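You operate a simulated robot arm through the tools that you are given. There is no shell and no other tool.

The job below is to be done with a simulated robot arm. You get a single attempt, and the scene is never put back.

TASK
Take the white block and put it on top of the green sheet. Take the blue pad and leave it on the green bay of the blue cart. Put the green ring from the top of the lift table on the seat cushion and the brown ring on the purple bay of the blue cart. Put one of the cordless handsets from the top of the lift table on top of the cream box there. Fetch the wrapped part with white tape and set it on the shelf of the test cart. Put the sleeve on the top of the wood-topped bench away on the top of the square grey table. Take the blue cover and leave it on the top of the wooden bench with blue legs. Take the blue board and put it on top of the grey panel. Put the white cap on the top of the wood-topped bench away on the long bench top. Put the folded cloth from the top of the wood-topped bench on the white bay of the blue cart. Any order will do. Set down upright: blue cover.

Only the result counts: the job must be done as asked and must still hold three seconds after the hand-in. Knocking over, shifting, dropping, spilling or breaking anything else fails it. Lids that push on must go on centred and level and be pressed home; caps that screw on are set level and turned clockwise until they are tight. Flat cloth is picked up by pressing the open fingertips on it (5 to 10 N) and closing them slowly along it; thin cloth reads only 2 to 8 mm in the jaws.

THE ROBOT
A 6-joint arm with a four-finger gripper on a trunk, on a base that drives. Base frame: it is fixed to the floor where the robot stands at the start and does not move with it; the origin is under the middle of the robot, x ahead of it, y to its left, z up. Lengths are in m, angles in degrees, forces in N, time in s.
Its first joint turns from -166.0 to 166.0 degrees. Places, roughly: blue board [-1.25, -0.75, 0.75]; blue cover (9x7x9 cm) [-1.4, -0.5, 0.9]; blue pad (6x6x5 cm) [-1.4, -2.9, 0.9]; cordless handset [1.75, 0.25, 0.75]; cream box (8x12x7 cm) [1.7, 0.4, 0.9]; folded cloth (11x7x3 cm) [-2.7, 0.2, 0.9]; green bay of the blue cart (31x24 cm) [-2.6, 1.6, 0.86]; green sheet [0.25, -3.75, 0.5]; grey panel (15x15x4 cm) [-1.7, -0.3, 0.9]; long bench top [-2.5, -2.2, 0.9]; purple bay of the blue cart (31x24 cm) [-2.82, 1.12, 0.86]; ring [1.75, 0.25, 0.75]; seat cushion [3.2, -2.3, 0.8]; shelf of the test cart [3.3, 1.5, 0.4]; sleeve (7x7x10 cm) [-1.3, -0.5, 0.9]; top of the square grey table [4.1, 3.1, 0.8]; top of the wooden bench with blue legs [-1, 1.9, 0.9]; white bay of the blue cart (31x24 cm) [-2.7, 1.36, 0.86]; white block (8x8x5 cm) [-1.6, -2.5, 0.9]; white cap (7x7x4 cm) [-1.9, -0.3, 0.9]; wrapped part with white tape (7x24x6 cm) [4, -1, 0.4]. Payload 3.43 kg.
Tool frame: the origin (TCP) lies between the finger pads and is the grasp point; the fingertips stand 0.03 m ahead of it; z points along the fingers, y is the line along which they close. The gripper opens to 0.12 m. The gripper's body begins 0.085 m behind the TCP.
Orientation is that of the tool frame in the base frame, as [roll, pitch, yaw] about the fixed x, y, z axes, in that order (R = Rz(yaw) Ry(pitch) Rx(roll)). With the fingers straight down and closing along the base's y, the tool's x points along the base's -x, its y along +y and its z along -z.

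THE INTERFACE
- The arm moves only by the tool servo_tool. Its argument "increments" is a list of rows, each a list of 7 numbers: the shift along the base's x, y, z in units of 20 mm (1.0 is 20 mm), then the turn, a rotation vector about the base's x, y, z in units of 8 degrees (1.0 is 8 degrees), then the finger opening in cm, from 0 to 12. In form: [[tx, ty, tz, ax, ay, az, jaw], ...]. A call has 1 to 20 rows; each row shifts and turns the commanded pose from where the row before left it. A call with a number of a shift or a turn outside -1 to 1 is refused whole. Each row takes 0.2 s and may step no farther than 0.05 m and 8.6 degrees from the row before; otherwise, or with a gripper value out of range, the whole call is refused. Where a pose cannot be reached the arm comes as near as it can. A force on the tool above 40 N (or 10 N above the force at the start of the call, whichever is more), or a blocked arm, ends the call early, and 0.2 s more pass. The fingers move at their own pace and stop on an object; they squeeze with about 21 N. The grip force told is the motor's: it shows also when the fingers shut on nothing. Time passes only in rows, and 0.2 s behind the last, so rows that do not move let the fingers close. It gives the time, the measured TCP pose, the force on the tool (base axes), the opening and the grip force at its end, in the units of the frame above (readings bear some noise), with the torque about the TCP (base axes, N m) and any sound that the robot's microphone picked up.
- Cameras (640 x 400 px; columns grow to the right, rows downward): "scene" is now at [-0.1946, 0.1899, 1.2401]; the picture's right is [0.02, -1.00, -0.00], its down [-0.24, -0.01, -0.97] and it looks along [0.97, 0.02, -0.24] (base axes); focal length 289 px, centre (320, 200). "wrist" rides on the gripper at [0.071, -0.017, -0.12] in the tool frame; the picture's right is [0.23, 0.97, 0.00], its down [-0.81, 0.19, -0.55] and it looks along [-0.54, 0.13, 0.83] (tool axes); focal length 275 px, centre (320, 200). There is no depth. A picture from a camera that has moved, and an enlarged one, comes with that camera's place and axes in the base frame and with its lens. The place of the scene camera against the robot may be out by one fixed shift of up to 0.012 m in any direction.
- camera(camera): a new picture of that camera. No time passes.
- roll_base(legs): drives the robot by 1 to 6 legs, each [ahead, turn to the left] in m and degrees, along the robot's own axes; the way and the turn of a leg run together, so that a leg with both is an arc; at most 1.5 m and 180 degrees a leg. The arm and the cameras ride along, it lands a little off, and it stops where it bumps. It gives what a move gives.
- aim_head(pan, tilt): turns the head with the scene camera to pan (to the left, within 143 degrees either way) and tilt (down, from -29 to 69), counted from straight ahead of the robot. It gives what a move gives.
- zoom(camera, box): a new picture of the part [left, top, right, bottom] of that camera's present view, enlarged. No time passes.
- close_job(): hands the job in; it is judged then, once.

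Places have to be worked out from the pictures, the camera data and where the tool is seen. Open the gripper and draw the arm clear of the work before you hand the job in, unless the task says otherwise.

The tools are called after ">>>" as a command line: name --pt "numbers of a row" for each row, then --argument value for the rest, lists and objects as JSON in quotes. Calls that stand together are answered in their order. servo_tool: Moves the arm, as the interface text tells. Its arguments: {"type":"object","properties":{"increments":{"type":"array"}},"required":["increments"]} The other tools are called the same way: roll_base (legs) drives the base; aim_head (pan, tilt) turns the head that bears the scene camera; camera (camera) takes a picture; zoom (camera, box) takes an enlarged picture of a part of a camera's view; close_job () hands the job in.

At the start:

```text
time: 0.0
tool_pos: [0.6801, 0.2645, 1.147]
tool_rot: [180.0, -0.1, 179.9]
ft_force: [-0.4, 0.9, -0.4]
wrist_torque: [0.0, 0.02, 0.02]
width: 0.1202
grip_force: 0.0
robot x, y, heading: [-0.003, -0.0014, -0.0]
head pan, tilt: [1.3, 13.3]
```

scene: 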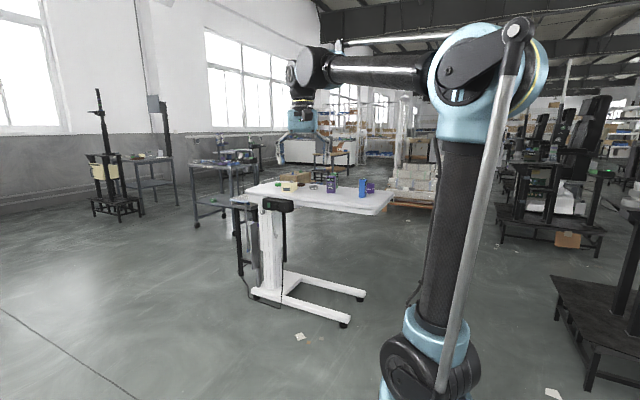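
wrist: 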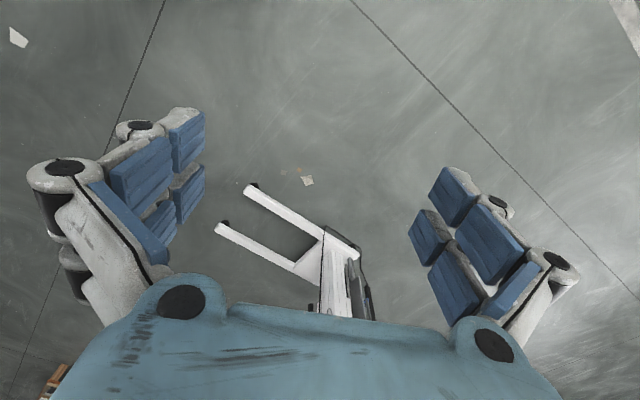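

I start by looking at the lift table ahead, at about [1.75, 0.25], in an enlarged view, before I move anything.

>>> zoom --camera "scene" --box '[220, 140, 420, 265]'

>>> zoom --camera "scene" --box '[60, 80, 300, 230]'

>>> zoom --camera "scene" --box '[480, 80, 640, 280]'

```text
3.20 times, centred on (320, 202) of scene
camera zoom: at [-0.1946, 0.1899, 1.2401], right [0.02, -1.0, 0.0], down [-0.24, -0.01, -0.97], along [0.97, 0.02, -0.24], focal length 926 px, centre (320, 192)
```

zoom: 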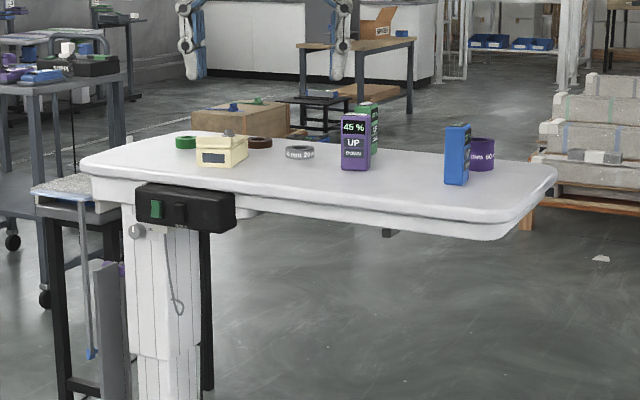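

```text
2.67 times, centred on (180, 155) of scene
camera zoom: at [-0.1946, 0.1899, 1.2401], right [0.02, -1.0, 0.0], down [-0.24, -0.01, -0.97], along [0.97, 0.02, -0.24], focal length 772 px, centre (693, 320)
```

zoom: 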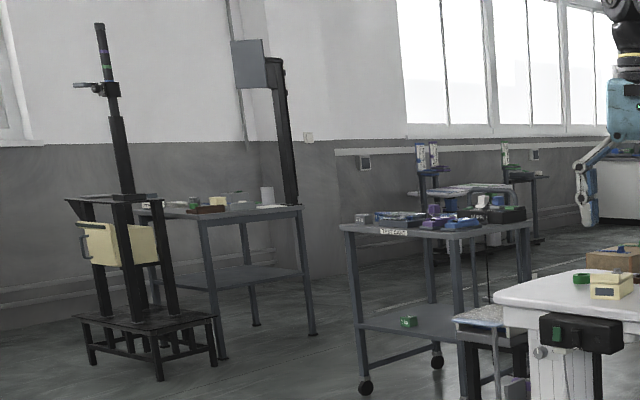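

```text
2.00 times, centred on (560, 180) of scene
camera zoom: at [-0.1946, 0.1899, 1.2401], right [0.02, -1.0, 0.0], down [-0.24, -0.01, -0.97], along [0.97, 0.02, -0.24], focal length 579 px, centre (-160, 240)
```

zoom: 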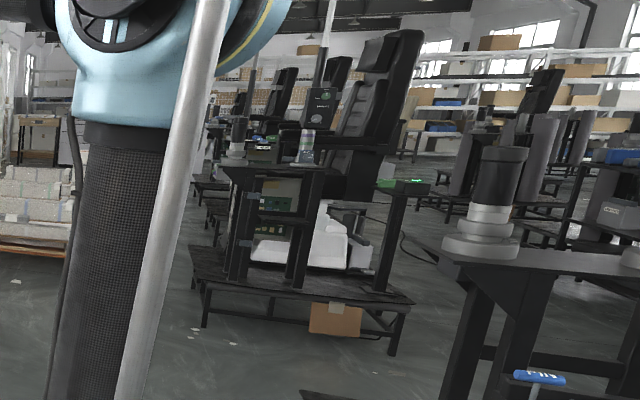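

The lift table carries green, brown and grey rings, a cream box and some upright phone-like things. I turn the head around to map the rest of the room.

>>> aim_head --pan -60 --tilt 15

>>> camera --camera "scene"

>>> aim_head --pan -130 --tilt 15

>>> camera --camera "scene"

>>> aim_head --pan 140 --tilt 15

>>> camera --camera "scene"

>>> aim_head --pan 70 --tilt 15

>>> camera --camera "scene"

```text
time: 1.3
tool_pos: [0.6664, 0.2634, 1.1566]
tool_rot: [179.9, 0.6, -180.0]
ft_force: [0.1, 0.6, -0.1]
wrist_torque: [0.03, -0.02, -0.01]
width: 0.12
grip_force: 0.0
robot x, y, heading: [0.0037, -0.0019, -0.1]
head pan, tilt: [-60.0, 15.0]
```

```text
taken
camera scene: at [-0.2412, 0.1069, 1.2379], right [-0.87, -0.5, 0.01], down [-0.14, 0.22, -0.96], along [0.48, -0.84, -0.27], focal length 289 px, centre (320, 200)
```

scene: 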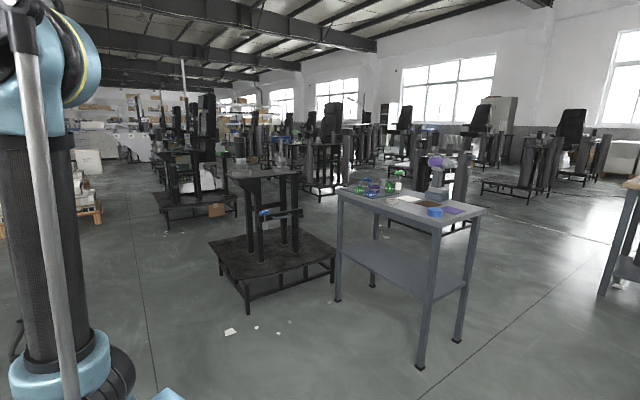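

```text
time: 2.7
tool_pos: [0.6671, 0.2627, 1.1557]
tool_rot: [180.0, 0.7, -179.9]
ft_force: [0.3, -0.8, -0.3]
wrist_torque: [-0.03, 0.02, 0.02]
width: 0.12
grip_force: 0.0
robot x, y, heading: [0.0033, 0.0028, 0.1]
head pan, tilt: [-130.0, 15.0]
```

```text
taken
camera scene: at [-0.348, 0.1161, 1.2393], right [-0.77, 0.64, 0.01], down [0.15, 0.2, -0.97], along [-0.62, -0.74, -0.25], focal length 289 px, centre (320, 200)
```

scene: 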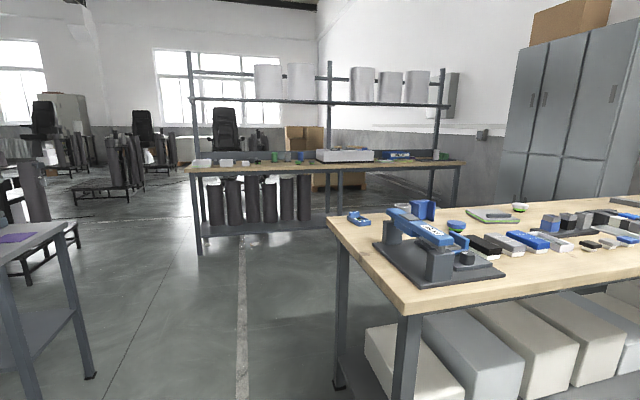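

```text
time: 6.5
tool_pos: [0.6662, 0.2631, 1.1557]
tool_rot: [-180.0, 0.5, 180.0]
ft_force: [0.3, 0.3, 0.2]
wrist_torque: [0.01, 0.02, 0.0]
width: 0.1198
grip_force: 0.1
robot x, y, heading: [0.0004, -0.0001, -0.2]
head pan, tilt: [140.0, 15.0]
```

```text
taken
camera scene: at [-0.3595, 0.2478, 1.2395], right [0.64, 0.77, -0.01], down [0.19, -0.17, -0.97], along [-0.74, 0.62, -0.25], focal length 289 px, centre (320, 200)
```

scene: 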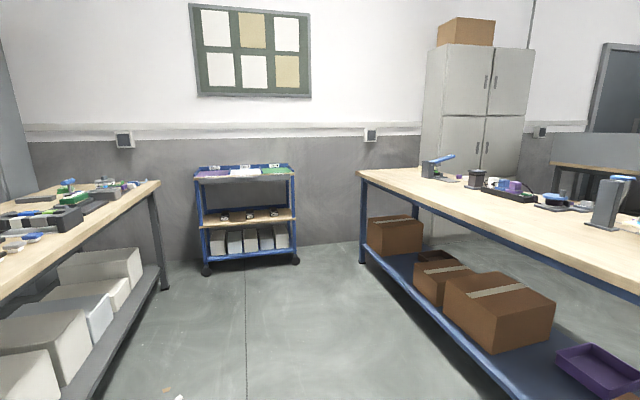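

```text
time: 7.9
tool_pos: [0.6672, 0.2622, 1.1556]
tool_rot: [-179.9, 0.6, -179.9]
ft_force: [-1.3, 0.1, 0.4]
wrist_torque: [-0.01, -0.04, 0.02]
width: 0.12
grip_force: 0.0
robot x, y, heading: [0.0022, 0.0004, -0.1]
head pan, tilt: [70.0, 15.0]
```

```text
taken
camera scene: at [-0.2561, 0.2756, 1.2381], right [0.94, -0.34, -0.01], down [-0.1, -0.24, -0.96], along [0.33, 0.91, -0.26], focal length 289 px, centre (320, 200)
```

scene: 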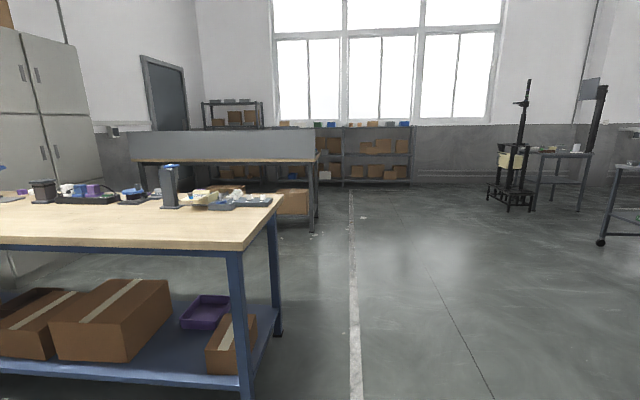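

The room map now matches the listed places: the lift table is ahead, the wood-topped bench and long bench are behind right, and the blue cart and blue-legged bench are behind left. I drive up to the lift table first and look at its top closely.

>>> roll_base --legs '[[0.8, 0]]'

>>> aim_head --pan 5 --tilt 35

>>> camera --camera "scene"

>>> camera --camera "wrist"

```text
time: 12.2
tool_pos: [1.4668, 0.2605, 1.156]
tool_rot: [180.0, 0.5, 179.8]
ft_force: [0.4, -0.3, 0.3]
wrist_torque: [0.0, 0.01, -0.02]
width: 0.1197
grip_force: 0.1
robot x, y, heading: [0.8047, 0.0019, -0.2]
head pan, tilt: [70.0, 15.0]
```

```text
time: 13.6
tool_pos: [1.4526, 0.2613, 1.1637]
tool_rot: [180.0, 1.3, 179.9]
ft_force: [0.4, -0.7, 0.7]
wrist_torque: [0.0, 0.0, -0.01]
width: 0.1196
grip_force: 0.1
robot x, y, heading: [0.8002, 0.0008, -0.2]
head pan, tilt: [5.0, 35.0]
```

```text
taken
camera scene: at [0.5989, 0.1952, 1.2054], right [0.09, -1.0, 0.0], down [-0.58, -0.05, -0.81], along [0.81, 0.07, -0.58], focal length 289 px, centre (320, 200)
```

scene: 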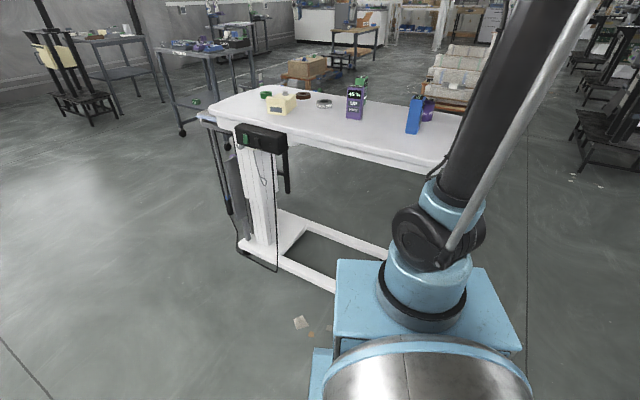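

```text
taken
camera wrist: at [1.3774, 0.2439, 1.2831], right [-0.23, 0.97, 0.0], down [0.8, 0.19, 0.57], along [0.56, 0.13, -0.82], focal length 275 px, centre (320, 200)
```

wrist: 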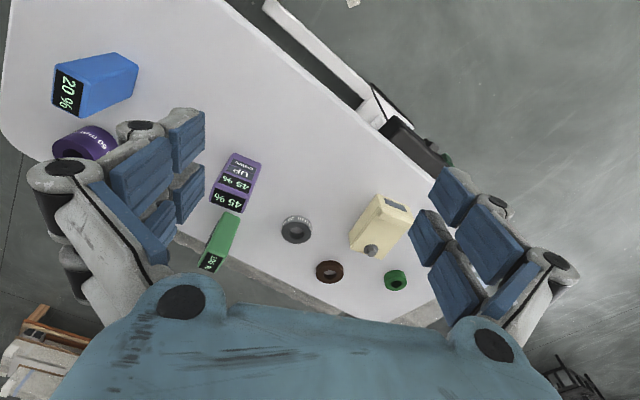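

From the two views the table top comes out at about z = 0.83, with the brown ring near (1.865, 0.38) and the green ring near (1.86, 0.545). I zoom the wrist view to read the handsets and see the shape of the cream box.

>>> zoom --camera "wrist" --box '[180, 130, 440, 292]'

>>> zoom --camera "scene" --box '[220, 65, 460, 165]'

>>> zoom --camera "wrist" --box '[0, 20, 260, 182]'

```text
2.46 times, centred on (310, 211) of wrist
camera zoom: at [1.3774, 0.2439, 1.2831], right [-0.23, 0.97, 0.0], down [0.8, 0.19, 0.57], along [0.56, 0.13, -0.82], focal length 678 px, centre (345, 173)
```

zoom: 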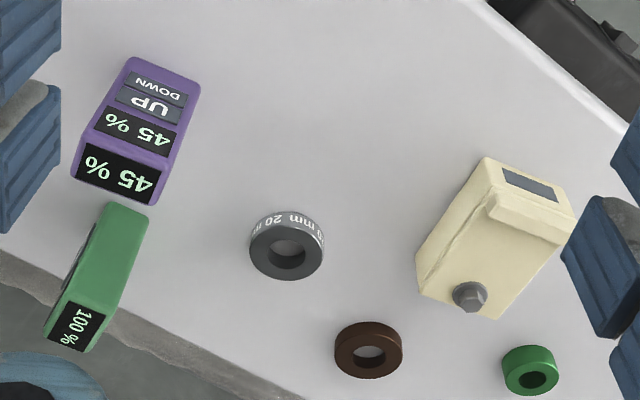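

```text
2.67 times, centred on (340, 115) of scene
camera zoom: at [0.5989, 0.1952, 1.2054], right [0.09, -1.0, 0.0], down [-0.58, -0.05, -0.81], along [0.81, 0.07, -0.58], focal length 772 px, centre (267, 427)
```

zoom: 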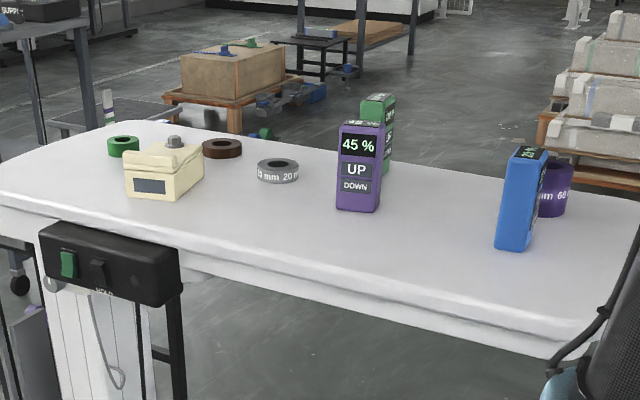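

```text
2.46 times, centred on (130, 101) of wrist
camera zoom: at [1.3774, 0.2439, 1.2831], right [-0.23, 0.97, 0.0], down [0.8, 0.19, 0.57], along [0.56, 0.13, -0.82], focal length 678 px, centre (788, 444)
```

zoom: 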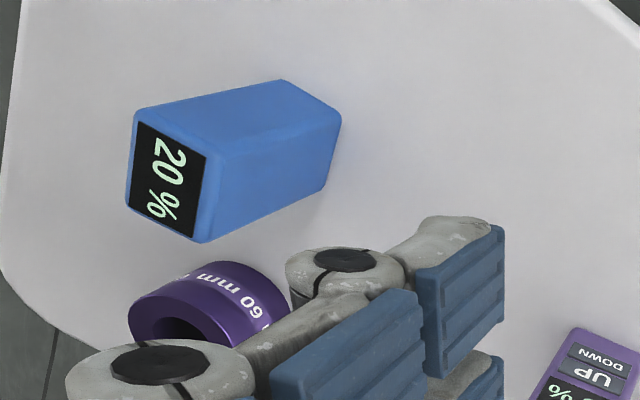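

The handsets show battery levels (blue 20 %, purple 45 %, green 100 %) and any of them will do. I look down at my own base to learn its footprint before going closer.

>>> aim_head --pan -20 --tilt 69

>>> camera --camera "scene"

>>> aim_head --pan 40 --tilt 60

>>> camera --camera "scene"

```text
time: 14.6
tool_pos: [1.4521, 0.2611, 1.1619]
tool_rot: [-180.0, 1.4, 179.9]
ft_force: [0.5, 0.5, 0.6]
wrist_torque: [-0.01, -0.02, 0.04]
width: 0.1201
grip_force: 0.0
robot x, y, heading: [0.7971, -0.0, -0.4]
head pan, tilt: [-20.0, 68.8]
```

```text
taken
camera scene: at [0.5632, 0.1685, 1.1622], right [-0.34, -0.94, 0.0], down [-0.88, 0.32, -0.35], along [0.33, -0.12, -0.94], focal length 289 px, centre (320, 200)
```

scene: 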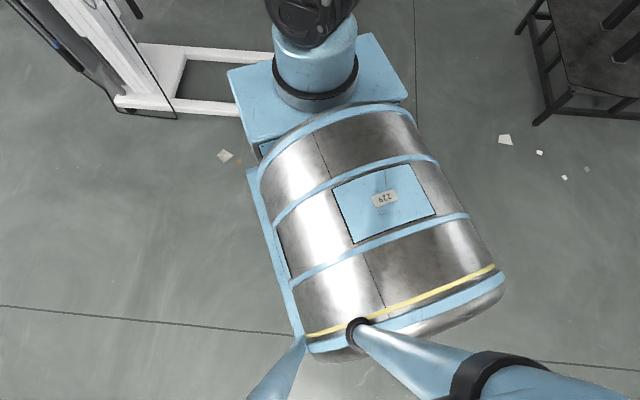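

```text
time: 15.9
tool_pos: [1.4521, 0.2611, 1.1627]
tool_rot: [-180.0, 1.4, 179.9]
ft_force: [0.4, -1.2, 0.7]
wrist_torque: [0.01, -0.02, 0.01]
width: 0.1203
grip_force: 0.1
robot x, y, heading: [0.7978, 0.0009, -0.1]
head pan, tilt: [40.0, 60.0]
```

```text
taken
camera scene: at [0.5619, 0.2304, 1.1716], right [0.64, -0.77, -0.01], down [-0.67, -0.55, -0.49], along [0.37, 0.32, -0.87], focal length 289 px, centre (320, 200)
```

scene: 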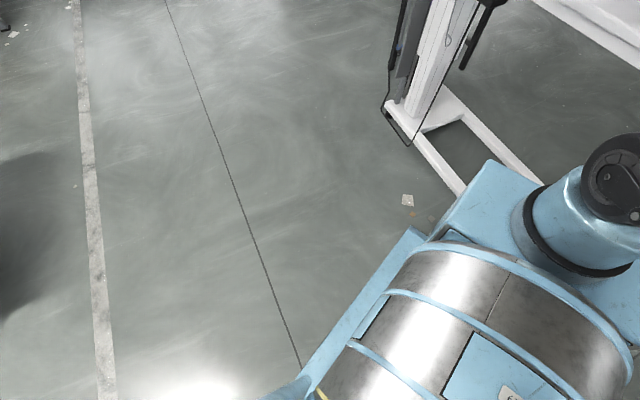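

The robot is a long body (about 0.45 m ahead of its middle) with the arm axis some 0.26 m ahead of the middle, and the lift table's foot lies just ahead. I back off and come in again squarely, at about (0.95, 0.56) heading -26°, to have all the rings in reach.

>>> roll_base --legs '[[-0.3, 0], [0, 51], [0.72, 0], [0, -77]]'

>>> aim_head --pan 0 --tilt 45

>>> camera --camera "scene"

>>> camera --camera "wrist"

```text
time: 27.9
tool_pos: [1.6639, 0.4902, 1.1634]
tool_rot: [-179.9, 1.4, 152.2]
ft_force: [0.7, -0.2, -0.4]
wrist_torque: [-0.04, 0.02, -0.01]
width: 0.1201
grip_force: 0.0
robot x, y, heading: [0.9688, 0.5721, -27.9]
head pan, tilt: [40.0, 60.0]
```

```text
time: 29.0
tool_pos: [1.6506, 0.4954, 1.1713]
tool_rot: [179.9, 2.0, 152.2]
ft_force: [0.0, -1.4, 0.4]
wrist_torque: [-0.02, 0.01, -0.01]
width: 0.1198
grip_force: 0.1
robot x, y, heading: [0.9678, 0.5701, -27.8]
head pan, tilt: [0.0, 45.0]
```

```text
taken
camera scene: at [0.8759, 0.8367, 1.1906], right [-0.47, -0.88, 0.0], down [-0.63, 0.33, -0.7], along [0.62, -0.33, -0.72], focal length 289 px, centre (320, 200)
```

scene: 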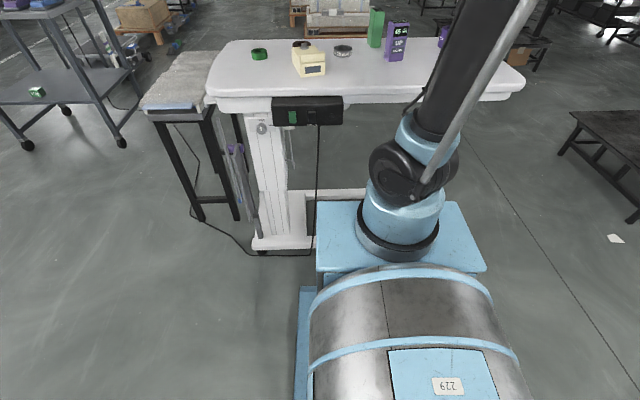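

```text
taken
camera wrist: at [1.576, 0.5158, 1.2899], right [0.25, 0.97, -0.01], down [0.79, -0.2, 0.58], along [0.56, -0.15, -0.81], focal length 275 px, centre (320, 200)
```

wrist: 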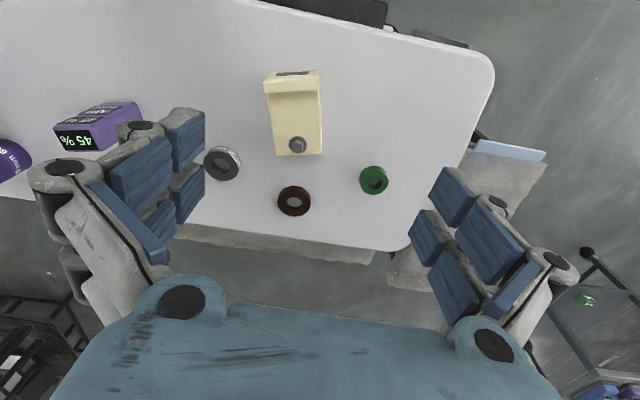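

Robot is now at (0.97, 0.57) heading -28°, and all the ring items are within about 0.7 m. I zoom on the cream box to see whether its top is flat and where the knob sits.

>>> zoom --camera "wrist" --box '[200, 40, 420, 225]'

>>> zoom --camera "scene" --box '[220, 0, 480, 110]'

```text
2.16 times, centred on (310, 132) of wrist
camera zoom: at [1.576, 0.5158, 1.2899], right [0.25, 0.97, -0.01], down [0.79, -0.2, 0.58], along [0.56, -0.15, -0.81], focal length 595 px, centre (342, 346)
```

zoom: 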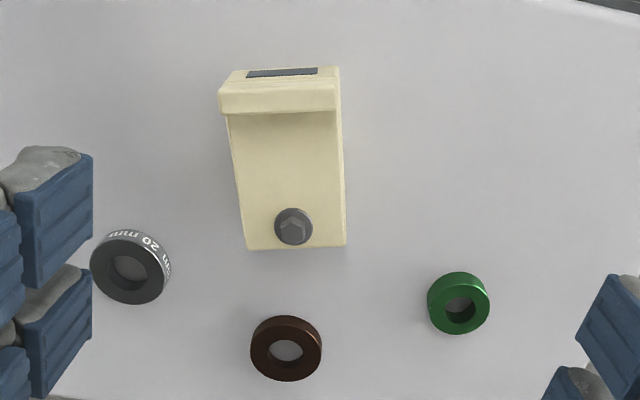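

```text
2.46 times, centred on (350, 55) of scene
camera zoom: at [0.8759, 0.8367, 1.1906], right [-0.47, -0.88, 0.0], down [-0.63, 0.33, -0.7], along [0.62, -0.33, -0.72], focal length 712 px, centre (246, 557)
```

zoom: 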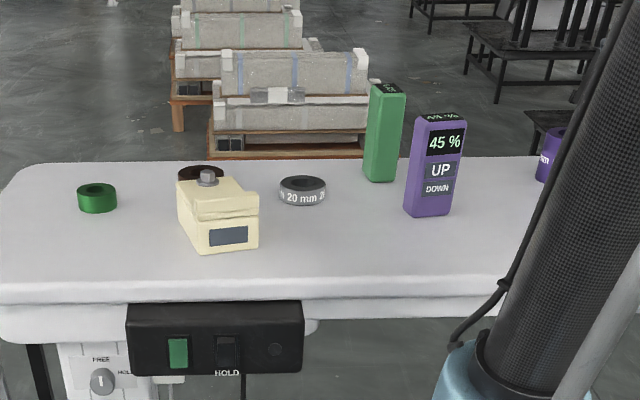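

The cream box has a lip at its near end, a flat area around (1.69, 0.446) and a knob at the far end, so the handset can stand on the flat part. I move the gripper over to the purple handset near (1.66, 0.16), turning the jaws along its width, and look again.

>>> servo_tool --pt "-0.09 -0.985 -0.2 0.004 0.014 0.176 12" --pt "-0.09 -0.985 -0.2 0.004 0.014 0.176 12" --pt "-0.09 -0.985 -0.2 0.004 0.014 0.176 12" --pt "-0.09 -0.985 -0.2 0.004 0.014 0.176 12" --pt "-0.09 -0.985 -0.2 0.004 0.014 0.176 12" --pt "-0.09 -0.985 -0.2 0.004 0.014 0.176 12" --pt "-0.09 -0.985 -0.2 0.004 0.014 0.176 12" --pt "-0.09 -0.985 -0.2 0.004 0.014 0.176 12" --pt "-0.09 -0.985 -0.2 0.004 0.014 0.176 12" --pt "-0.09 -0.985 -0.2 0.004 0.014 0.176 12" --pt "-0.09 -0.985 -0.2 0.004 0.014 0.176 12" --pt "-0.09 -0.985 -0.2 0.004 0.014 0.176 12" --pt "-0.09 -0.985 -0.2 0.004 0.014 0.176 12" --pt "-0.09 -0.985 -0.2 0.004 0.014 0.176 12" --pt "-0.09 -0.985 -0.2 0.004 0.014 0.176 12" --pt "-0.09 -0.985 -0.2 0.004 0.014 0.176 12" --pt "-0.09 -0.985 -0.2 0.004 0.014 0.176 12"

>>> camera --camera "wrist"

>>> camera --camera "scene"

```text
time: 32.6
tool_pos: [1.6211, 0.1585, 1.1029]
tool_rot: [180.0, 0.1, 176.3]
ft_force: [0.2, -0.7, -0.6]
wrist_torque: [0.01, -0.07, 0.0]
width: 0.1198
grip_force: 0.1
robot x, y, heading: [0.9673, 0.5727, -27.6]
head pan, tilt: [0.0, 45.0]
```

```text
taken
camera wrist: at [1.5476, 0.1475, 1.2251], right [-0.17, 0.99, 0.0], down [0.82, 0.14, 0.55], along [0.55, 0.09, -0.83], focal length 275 px, centre (320, 200)
```

wrist: 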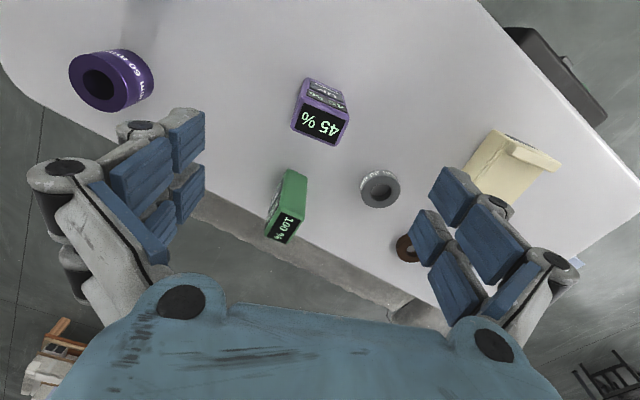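

```text
taken
camera scene: at [0.8759, 0.8368, 1.1906], right [-0.47, -0.88, 0.0], down [-0.63, 0.33, -0.7], along [0.62, -0.33, -0.72], focal length 289 px, centre (320, 200)
```

scene: 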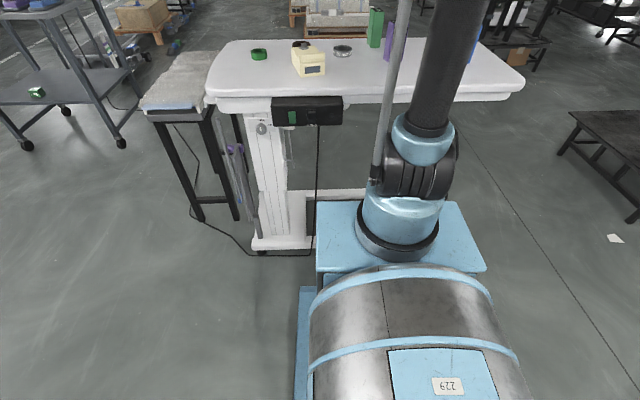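

The arm tracks well. I zoom in on the purple handset to get its exact top outline and turn.

>>> zoom --camera "wrist" --box '[240, 60, 420, 172]'

```text
3.56 times, centred on (330, 116) of wrist
camera zoom: at [1.5476, 0.1475, 1.2251], right [-0.17, 0.99, 0.0], down [0.82, 0.14, 0.55], along [0.55, 0.09, -0.83], focal length 979 px, centre (284, 499)
```

zoom: 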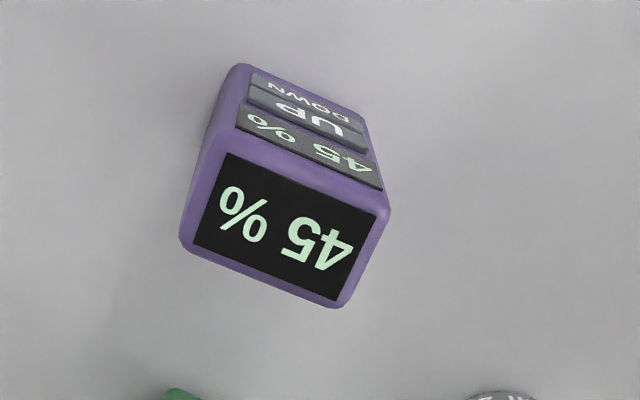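

The handset's top centre comes out at about (1.641, 0.163), 5.3 cm wide along 79°, top near z 0.945. I lower the open jaws around it with yaw 169 and check before closing.

>>> servo_tool --pt "0.2 0.045 -0.9 0 0 -0.18 12" --pt "0.2 0.045 -0.9 0 0 -0.18 12" --pt "0.2 0.045 -0.9 0 0 -0.18 12" --pt "0.2 0.045 -0.9 0 0 -0.18 12" --pt "0.2 0.045 -0.9 0 0 -0.18 12" --pt "0 0 -0.95 0 0 0 12" --pt "0 0 -0.95 0 0 0 12" --pt "0 0 -0.95 0 0 0 12" --pt "0 0 -0.95 0 0 0 12" --pt "0 0 -0.85 0 0 0 12"

>>> camera --camera "wrist"

>>> zoom --camera "scene" --box '[220, 0, 480, 110]'

```text
time: 34.8
tool_pos: [1.6397, 0.1644, 0.9196]
tool_rot: [180.0, 0.1, 169.1]
ft_force: [-0.5, 0.7, -0.1]
wrist_torque: [0.0, -0.03, -0.03]
width: 0.1202
grip_force: 0.2
robot x, y, heading: [0.9711, 0.572, -27.8]
head pan, tilt: [0.0, 45.0]
```

```text
taken
camera wrist: at [1.5656, 0.1621, 1.0406], right [-0.04, 1.0, 0.0], down [0.83, 0.03, 0.55], along [0.55, 0.02, -0.83], focal length 275 px, centre (320, 200)
```

wrist: 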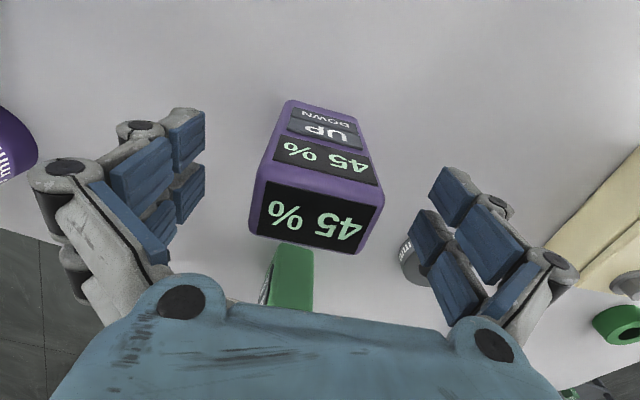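

```text
2.46 times, centred on (350, 55) of scene
camera zoom: at [0.8759, 0.8367, 1.1906], right [-0.47, -0.88, 0.0], down [-0.63, 0.33, -0.7], along [0.62, -0.33, -0.72], focal length 712 px, centre (246, 557)
```

zoom: 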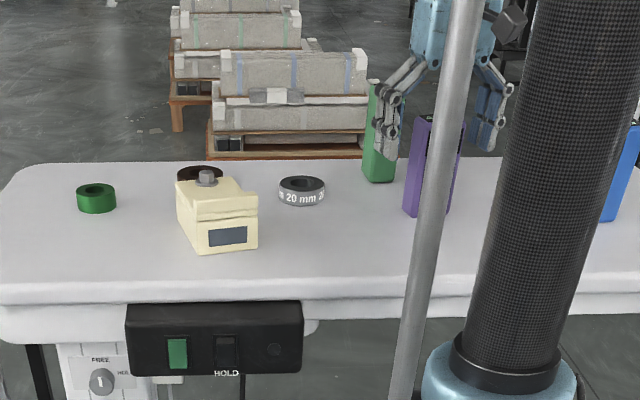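

The jaws straddle the handset squarely. I close on it and lift a little.

>>> servo_tool --pt "0 0 0 0 0 0 2" --pt "0 0 0 0 0 0 2" --pt "0 0 0 0 0 0 2" --pt "0 0 0 0 0 0 2" --pt "0 0 0.5 0 0 0 2" --pt "0 0 1 0 0 0 2" --pt "0 0 1 0 0 0 2" --pt "0 0 1 0 0 0 2" --pt "0 0 1 0 0 0 2" --pt "0 0 1 0 0 0 2" --pt "0 0 1 0 0 0 2"

>>> camera --camera "wrist"

>>> zoom --camera "scene" --box '[220, 0, 480, 110]'

```text
time: 37.2
tool_pos: [1.6406, 0.1666, 1.0505]
tool_rot: [-180.0, 0.1, 169.0]
ft_force: [0.7, -0.6, -1.9]
wrist_torque: [-0.02, 0.02, 0.02]
width: 0.056
grip_force: 20.4
robot x, y, heading: [0.968, 0.5708, -27.8]
head pan, tilt: [0.0, 45.0]
```

```text
taken
camera wrist: at [1.5665, 0.1638, 1.1713], right [-0.04, 1.0, 0.0], down [0.83, 0.03, 0.55], along [0.55, 0.02, -0.83], focal length 275 px, centre (320, 200)
```

wrist: 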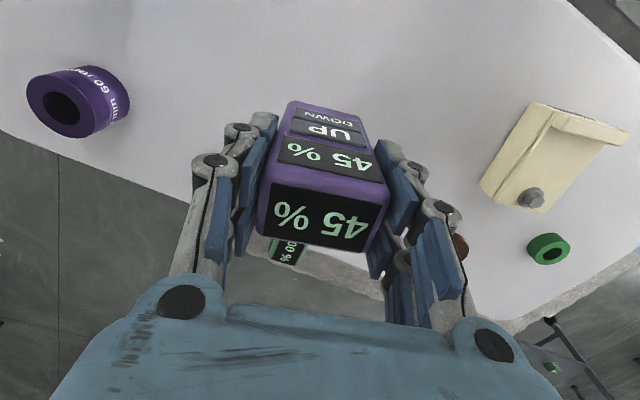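

```text
2.46 times, centred on (350, 55) of scene
camera zoom: at [0.8761, 0.8366, 1.1907], right [-0.47, -0.88, 0.0], down [-0.63, 0.33, -0.7], along [0.62, -0.33, -0.72], focal length 712 px, centre (246, 557)
```

zoom: 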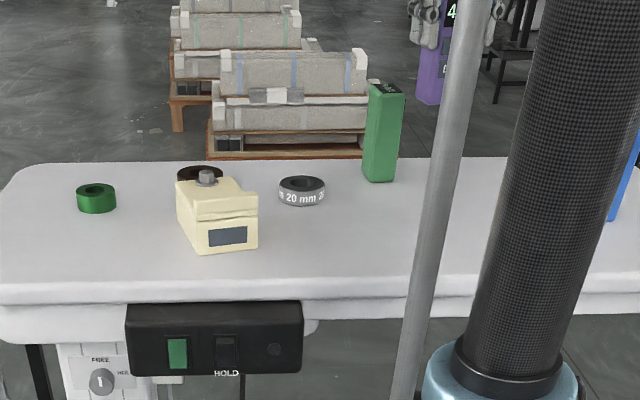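

The handset is held (width 56 mm), centred on the TCP. I carry it over to the flat part of the box at about (1.696, 0.443) and come down to just above it.

>>> servo_tool --pt "0.198 0.987 0.2 0 0 -0.018 2" --pt "0.198 0.987 0.2 0 0 -0.018 2" --pt "0.198 0.987 0 0 0 -0.018 2" --pt "0.198 0.987 0 0 0 -0.018 2" --pt "0.198 0.987 0 0 0 -0.018 2" --pt "0.198 0.987 0 0 0 -0.018 2" --pt "0.198 0.987 0 0 0 -0.018 2" --pt "0.198 0.987 0 0 0 -0.018 2" --pt "0.198 0.987 0 0 0 -0.018 2" --pt "0.198 0.987 0 0 0 -0.018 2" --pt "0.198 0.987 0 0 0 -0.018 2" --pt "0.198 0.987 0 0 0 -0.018 2" --pt "0.198 0.987 0 0 0 -0.018 2" --pt "0.198 0.987 0 0 0 -0.018 2" --pt "0 0 -0.8 0 0 0 2" --pt "0 0 -0.8 0 0 0 2" --pt "0 0 -0.8 0 0 0 2"

>>> camera --camera "wrist"

>>> zoom --camera "scene" --box '[220, 0, 420, 110]'

```text
time: 40.8
tool_pos: [1.6972, 0.4401, 1.0094]
tool_rot: [179.9, 0.1, 167.0]
ft_force: [0.5, -0.3, -2.0]
wrist_torque: [0.02, -0.03, -0.02]
width: 0.0556
grip_force: 20.8
robot x, y, heading: [0.9723, 0.5747, -27.8]
head pan, tilt: [0.0, 45.0]
```

```text
taken
camera wrist: at [1.6226, 0.4409, 1.1321], right [-0.01, 1.0, 0.0], down [0.83, 0.0, 0.55], along [0.55, 0.0, -0.83], focal length 275 px, centre (320, 200)
```

wrist: 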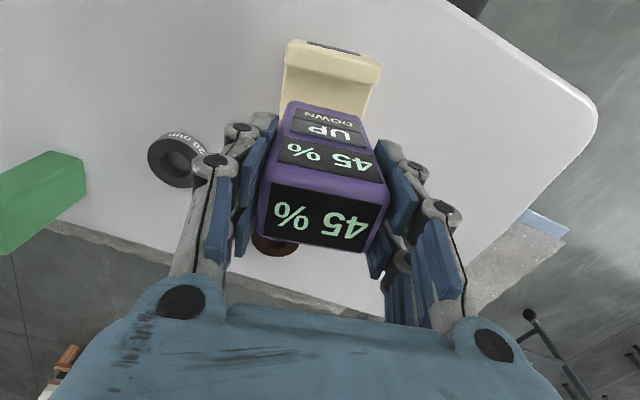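

```text
3.20 times, centred on (320, 55) of scene
camera zoom: at [0.876, 0.8367, 1.1906], right [-0.47, -0.88, 0.0], down [-0.63, 0.33, -0.7], along [0.62, -0.33, -0.72], focal length 926 px, centre (320, 664)
```

zoom: 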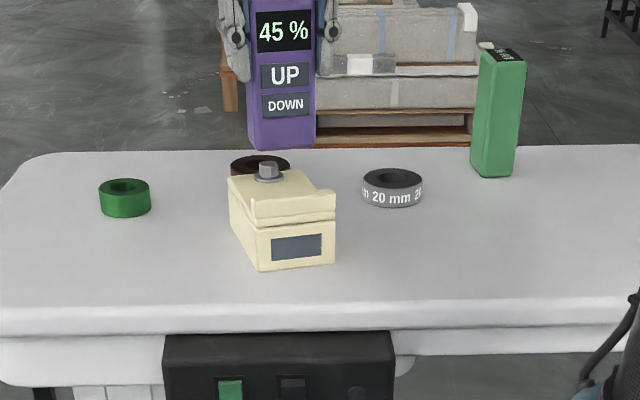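

The handset hangs centred above the flat of the box. I lower it slowly and watch for contact.

>>> servo_tool --pt "0 0.12 -0.5 0 0 0 2" --pt "0 0 -0.5 0 0 0 2" --pt "0 0 -0.4 0 0 0 2" --pt "0 0 -0.15 0 0 0 2" --pt "0 0 -0.15 0 0 0 2"

>>> zoom --camera "scene" --box '[260, 10, 380, 85]'

>>> camera --camera "wrist"

```text
time: 42.0
tool_pos: [1.697, 0.4426, 0.9761]
tool_rot: [179.9, 0.2, 167.1]
ft_force: [1.1, 0.0, -1.9]
wrist_torque: [-0.04, -0.03, -0.01]
width: 0.0556
grip_force: 21.1
robot x, y, heading: [0.9695, 0.5708, -28.0]
head pan, tilt: [0.0, 45.0]
```

```text
5.33 times, centred on (320, 48) of scene
camera zoom: at [0.876, 0.8367, 1.1907], right [-0.47, -0.88, 0.0], down [-0.63, 0.33, -0.7], along [0.62, -0.33, -0.72], focal length 1544 px, centre (320, 1013)
```

zoom: 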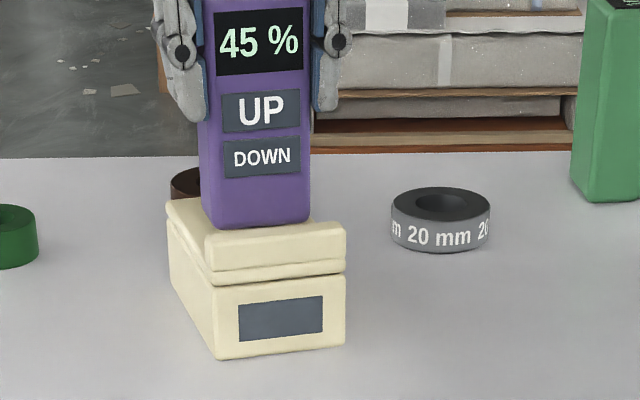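

```text
taken
camera wrist: at [1.6228, 0.4424, 1.0969], right [-0.01, 1.0, 0.0], down [0.83, 0.0, 0.55], along [0.55, 0.0, -0.83], focal length 275 px, centre (320, 200)
```

wrist: 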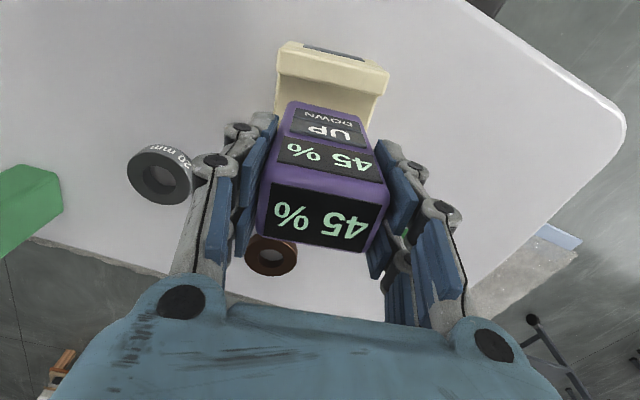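

No contact yet at TCP z 0.976. I go on down in 2 mm steps.

>>> servo_tool --pt "0 0 -0.1 0 0 0 2" --pt "0 0 -0.1 0 0 0 2" --pt "0 0 -0.1 0 0 0 2"

>>> zoom --camera "scene" --box '[260, 10, 380, 85]'

```text
time: 42.8
tool_pos: [1.6975, 0.4434, 0.9689]
tool_rot: [180.0, 0.1, 166.9]
ft_force: [-0.7, 0.4, -1.7]
wrist_torque: [0.01, 0.01, -0.02]
width: 0.0558
grip_force: 20.9
robot x, y, heading: [0.9689, 0.5723, -27.8]
head pan, tilt: [0.0, 45.0]
```

```text
5.33 times, centred on (320, 48) of scene
camera zoom: at [0.876, 0.8367, 1.1907], right [-0.47, -0.88, 0.0], down [-0.63, 0.33, -0.7], along [0.62, -0.33, -0.72], focal length 1544 px, centre (320, 1013)
```

zoom: 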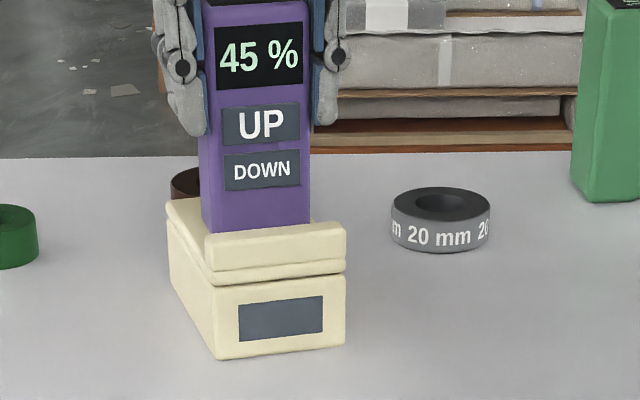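

Still free, and the bottom of the handset now disappears behind the lip. I continue in small steps.

>>> servo_tool --pt "0 0 -0.1 0 0 0 2" --pt "0 0 -0.1 0 0 0 2" --pt "0 0 -0.1 0 0 0 2"

```text
time: 43.6
tool_pos: [1.6967, 0.4431, 0.9644]
tool_rot: [179.8, 0.1, 167.0]
ft_force: [-0.5, 0.4, 15.4]
wrist_torque: [0.05, 0.05, -0.01]
width: 0.056
grip_force: 21.3
robot x, y, heading: [0.9715, 0.5729, -28.0]
head pan, tilt: [0.0, 45.0]
```

Contact shows at 15 N with TCP z 0.964, so the handset stands on the box. I ease off, open, and rise.

>>> servo_tool --pt "0 0 0.08 0 0 0 2" --pt "0 0 0 0 0 0 8" --pt "0 0 0 0 0 0 8" --pt "0 0 0 0 0 0 12" --pt "0 0 0.3 0 0 0 12" --pt "0 0 1 0 0 0 12" --pt "0 0 1 0 0 0 12" --pt "0 0 1 0 0 0 12" --pt "0 0 1 0 0 0 12" --pt "0 0 1 0 0 0 12" --pt "0 0 1 0 0 0 12"

>>> camera --camera "wrist"

>>> zoom --camera "scene" --box '[220, 0, 420, 110]'

```text
time: 46.0
tool_pos: [1.6974, 0.4436, 1.0928]
tool_rot: [180.0, 0.1, 167.1]
ft_force: [-0.6, 0.4, -0.7]
wrist_torque: [0.03, -0.03, 0.01]
width: 0.1199
grip_force: 0.0
robot x, y, heading: [0.9695, 0.5742, -28.1]
head pan, tilt: [0.0, 45.0]
```

```text
taken
camera wrist: at [1.6222, 0.4442, 1.2138], right [-0.01, 1.0, 0.0], down [0.83, 0.0, 0.55], along [0.55, 0.0, -0.83], focal length 275 px, centre (320, 200)
```

wrist: 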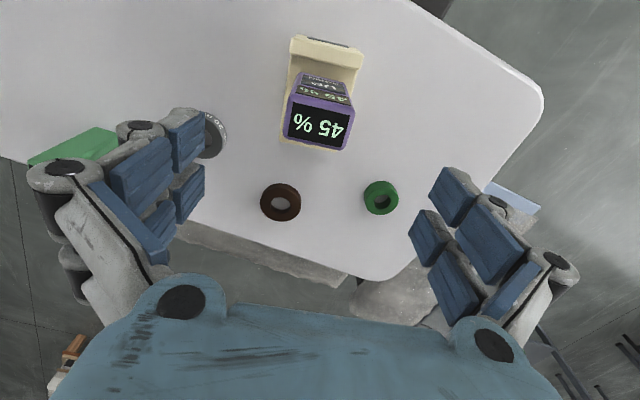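

```text
3.20 times, centred on (320, 55) of scene
camera zoom: at [0.876, 0.8367, 1.1907], right [-0.47, -0.88, 0.0], down [-0.63, 0.33, -0.7], along [0.62, -0.33, -0.72], focal length 926 px, centre (320, 664)
```

zoom: 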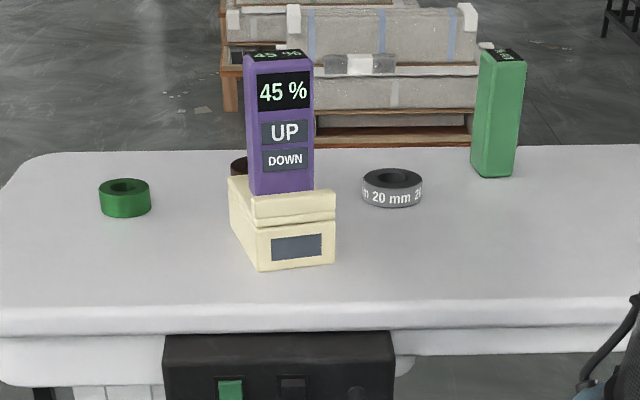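

The handset stands on the box and nothing else moved. Next is the green ring at about (1.857, 0.541); I move above it and check its centre before the last descent.

>>> servo_tool --pt "1 0.61 0 0 0 0 12" --pt "1 0.61 0 0 0 0 12" --pt "1 0.61 0 0 0 0 12" --pt "1 0.61 0 0 0 0 12" --pt "1 0.61 -0.9 0 0 0 12" --pt "1 0.61 -0.9 0 0 0 12" --pt "1 0.61 -0.9 0 0 0 12" --pt "1 0.61 -0.9 0 0 0 12" --pt "0 0 -0.9 0 0 0 12" --pt "0 0 -0.9 0 0 0 12" --pt "0 0 -0.9 0 0 0 12" --pt "0 0 -0.9 0 0 0 12"

>>> camera --camera "wrist"

>>> camera --camera "scene"

```text
time: 48.6
tool_pos: [1.8557, 0.5413, 0.9478]
tool_rot: [180.0, 0.1, 167.0]
ft_force: [-0.5, -0.5, 0.5]
wrist_torque: [-0.03, -0.01, -0.03]
width: 0.12
grip_force: 0.1
robot x, y, heading: [0.9694, 0.5726, -28.0]
head pan, tilt: [0.0, 45.0]
```

```text
taken
camera wrist: at [1.7807, 0.5412, 1.0691], right [-0.01, 1.0, 0.0], down [0.83, 0.0, 0.55], along [0.55, 0.0, -0.83], focal length 275 px, centre (320, 200)
```

wrist: 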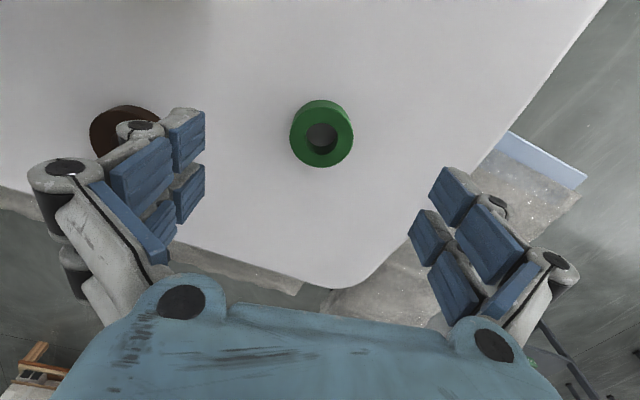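

```text
taken
camera scene: at [0.876, 0.8367, 1.1906], right [-0.47, -0.88, 0.0], down [-0.63, 0.33, -0.7], along [0.62, -0.33, -0.72], focal length 289 px, centre (320, 200)
```

scene: 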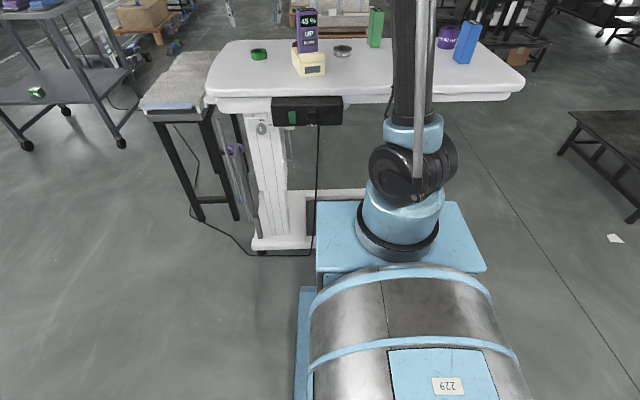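

The ring's top centre reads about (1.860, 0.542), right under the gripper. I lower to fingertip height just above the table and read the force.

>>> servo_tool --pt "0.1 0 -0.9 0 0 0 12" --pt "0.1 0 -0.9 0 0 0 12" --pt "0 0 -0.9 0 0 0 12" --pt "0 0 -0.7 0 0 0 12" --pt "0 0 -0.2 0 0 0 12" --pt "0 0 -0.2 0 0 0 12" --pt "0 0 -0.2 0 0 0 12"

>>> camera --camera "wrist"

```text
time: 50.2
tool_pos: [1.8611, 0.5406, 0.8662]
tool_rot: [-180.0, 0.1, 167.0]
ft_force: [0.5, 0.1, -0.4]
wrist_torque: [0.01, 0.01, 0.02]
width: 0.1201
grip_force: 0.1
robot x, y, heading: [0.9693, 0.5687, -27.4]
head pan, tilt: [0.0, 45.0]
```

```text
taken
camera wrist: at [1.7866, 0.5404, 0.988], right [-0.01, 1.0, 0.0], down [0.83, 0.0, 0.55], along [0.55, 0.0, -0.83], focal length 275 px, centre (320, 200)
```

wrist: 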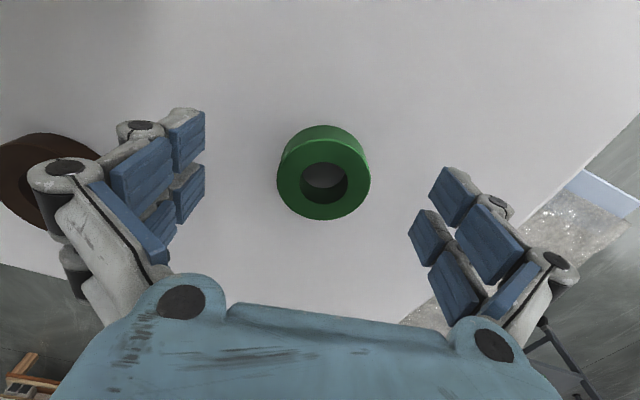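

The ring is centred between the pads. I go 6 mm lower, then close and lift.

>>> servo_tool --pt "0.15 0 -0.15 0 0 0 12" --pt "0.1 0.05 -0.15 0 0 0 12" --pt "0 0 0 0 0 0 3" --pt "0 0 0 0 0 0 3" --pt "0 0 0 0 0 0 3" --pt "0 0 0 0 0 0 3"

```text
time: 51.3
tool_pos: [1.8576, 0.546, 0.8718]
tool_rot: [-179.9, 0.9, 167.0]
ft_force: [2.7, -0.3, -3.0]
wrist_torque: [0.04, 0.19, -0.03]
width: 0.0495
grip_force: 20.9
robot x, y, heading: [0.9686, 0.5709, -28.0]
head pan, tilt: [0.0, 45.0]
stopped in row 5: the force on the tool passed its limit at 42 N (the readings are from after the stop); the commanded pose is now the measured one
```

The force limit tripped while closing (the tips probably brushed the table), yet the grip reads 49.5 mm at 21 N. I look at it before lifting.

>>> camera --camera "wrist"

>>> zoom --camera "scene" --box '[220, 0, 420, 110]'

```text
taken
camera wrist: at [1.7813, 0.5472, 0.9923], right [-0.01, 1.0, -0.01], down [0.83, 0.01, 0.56], along [0.56, 0.0, -0.83], focal length 275 px, centre (320, 200)
```

wrist: 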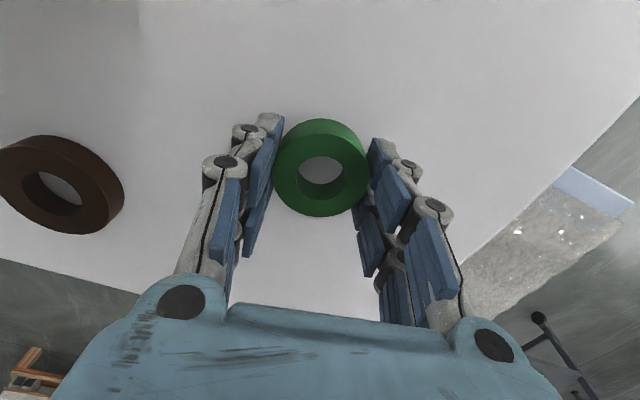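

```text
3.20 times, centred on (320, 55) of scene
camera zoom: at [0.8769, 0.8366, 1.1908], right [-0.47, -0.88, 0.0], down [-0.63, 0.33, -0.7], along [0.62, -0.33, -0.72], focal length 926 px, centre (320, 664)
```

zoom: 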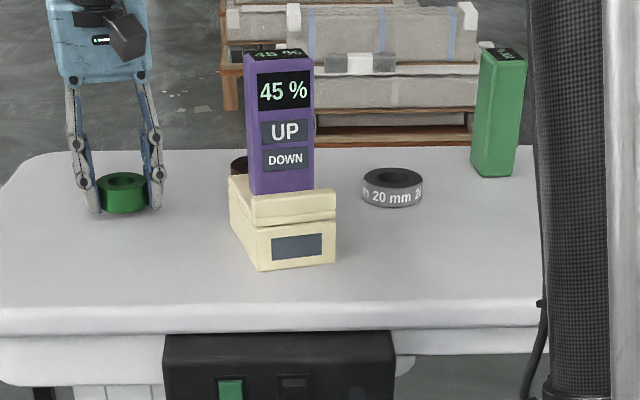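

The ring is held between the pads, and the handset is undisturbed. I lift it clear and straighten the tool.

>>> servo_tool --pt "0 0 0.5 0 0 0 3" --pt "0 0 1 0 0.03 0 3" --pt "0 0 1 0 0.03 0 3" --pt "0 0 1 0 0.03 0 3" --pt "0 0 1 0 0.02 0 3" --pt "0 0 1 0 0 0 3" --pt "0 0 1 0 0 0 3" --pt "0 0 1 0 0 0 3" --pt "0 0 1 0 0 0 3" --pt "0 0 1 0 0 0 3" --pt "0 0 1 0 0 0 3" --pt "0 0 1 0 0 0 3" --pt "0 0 1 0 0 0 3"

>>> camera --camera "wrist"

```text
time: 54.1
tool_pos: [1.8563, 0.5473, 1.1225]
tool_rot: [-179.8, -0.1, 167.0]
ft_force: [-0.7, -0.8, -0.3]
wrist_torque: [-0.01, -0.03, 0.0]
width: 0.0496
grip_force: 21.0
robot x, y, heading: [0.9707, 0.5727, -28.0]
head pan, tilt: [0.0, 45.0]
```

```text
taken
camera wrist: at [1.7827, 0.5484, 1.244], right [-0.01, 1.0, -0.01], down [0.83, 0.01, 0.55], along [0.55, 0.0, -0.83], focal length 275 px, centre (320, 200)
```

wrist: 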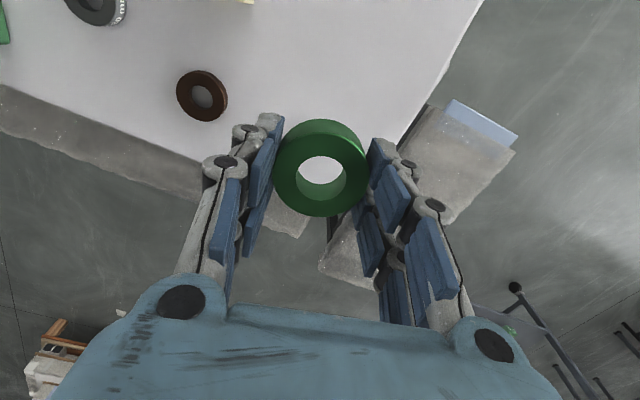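

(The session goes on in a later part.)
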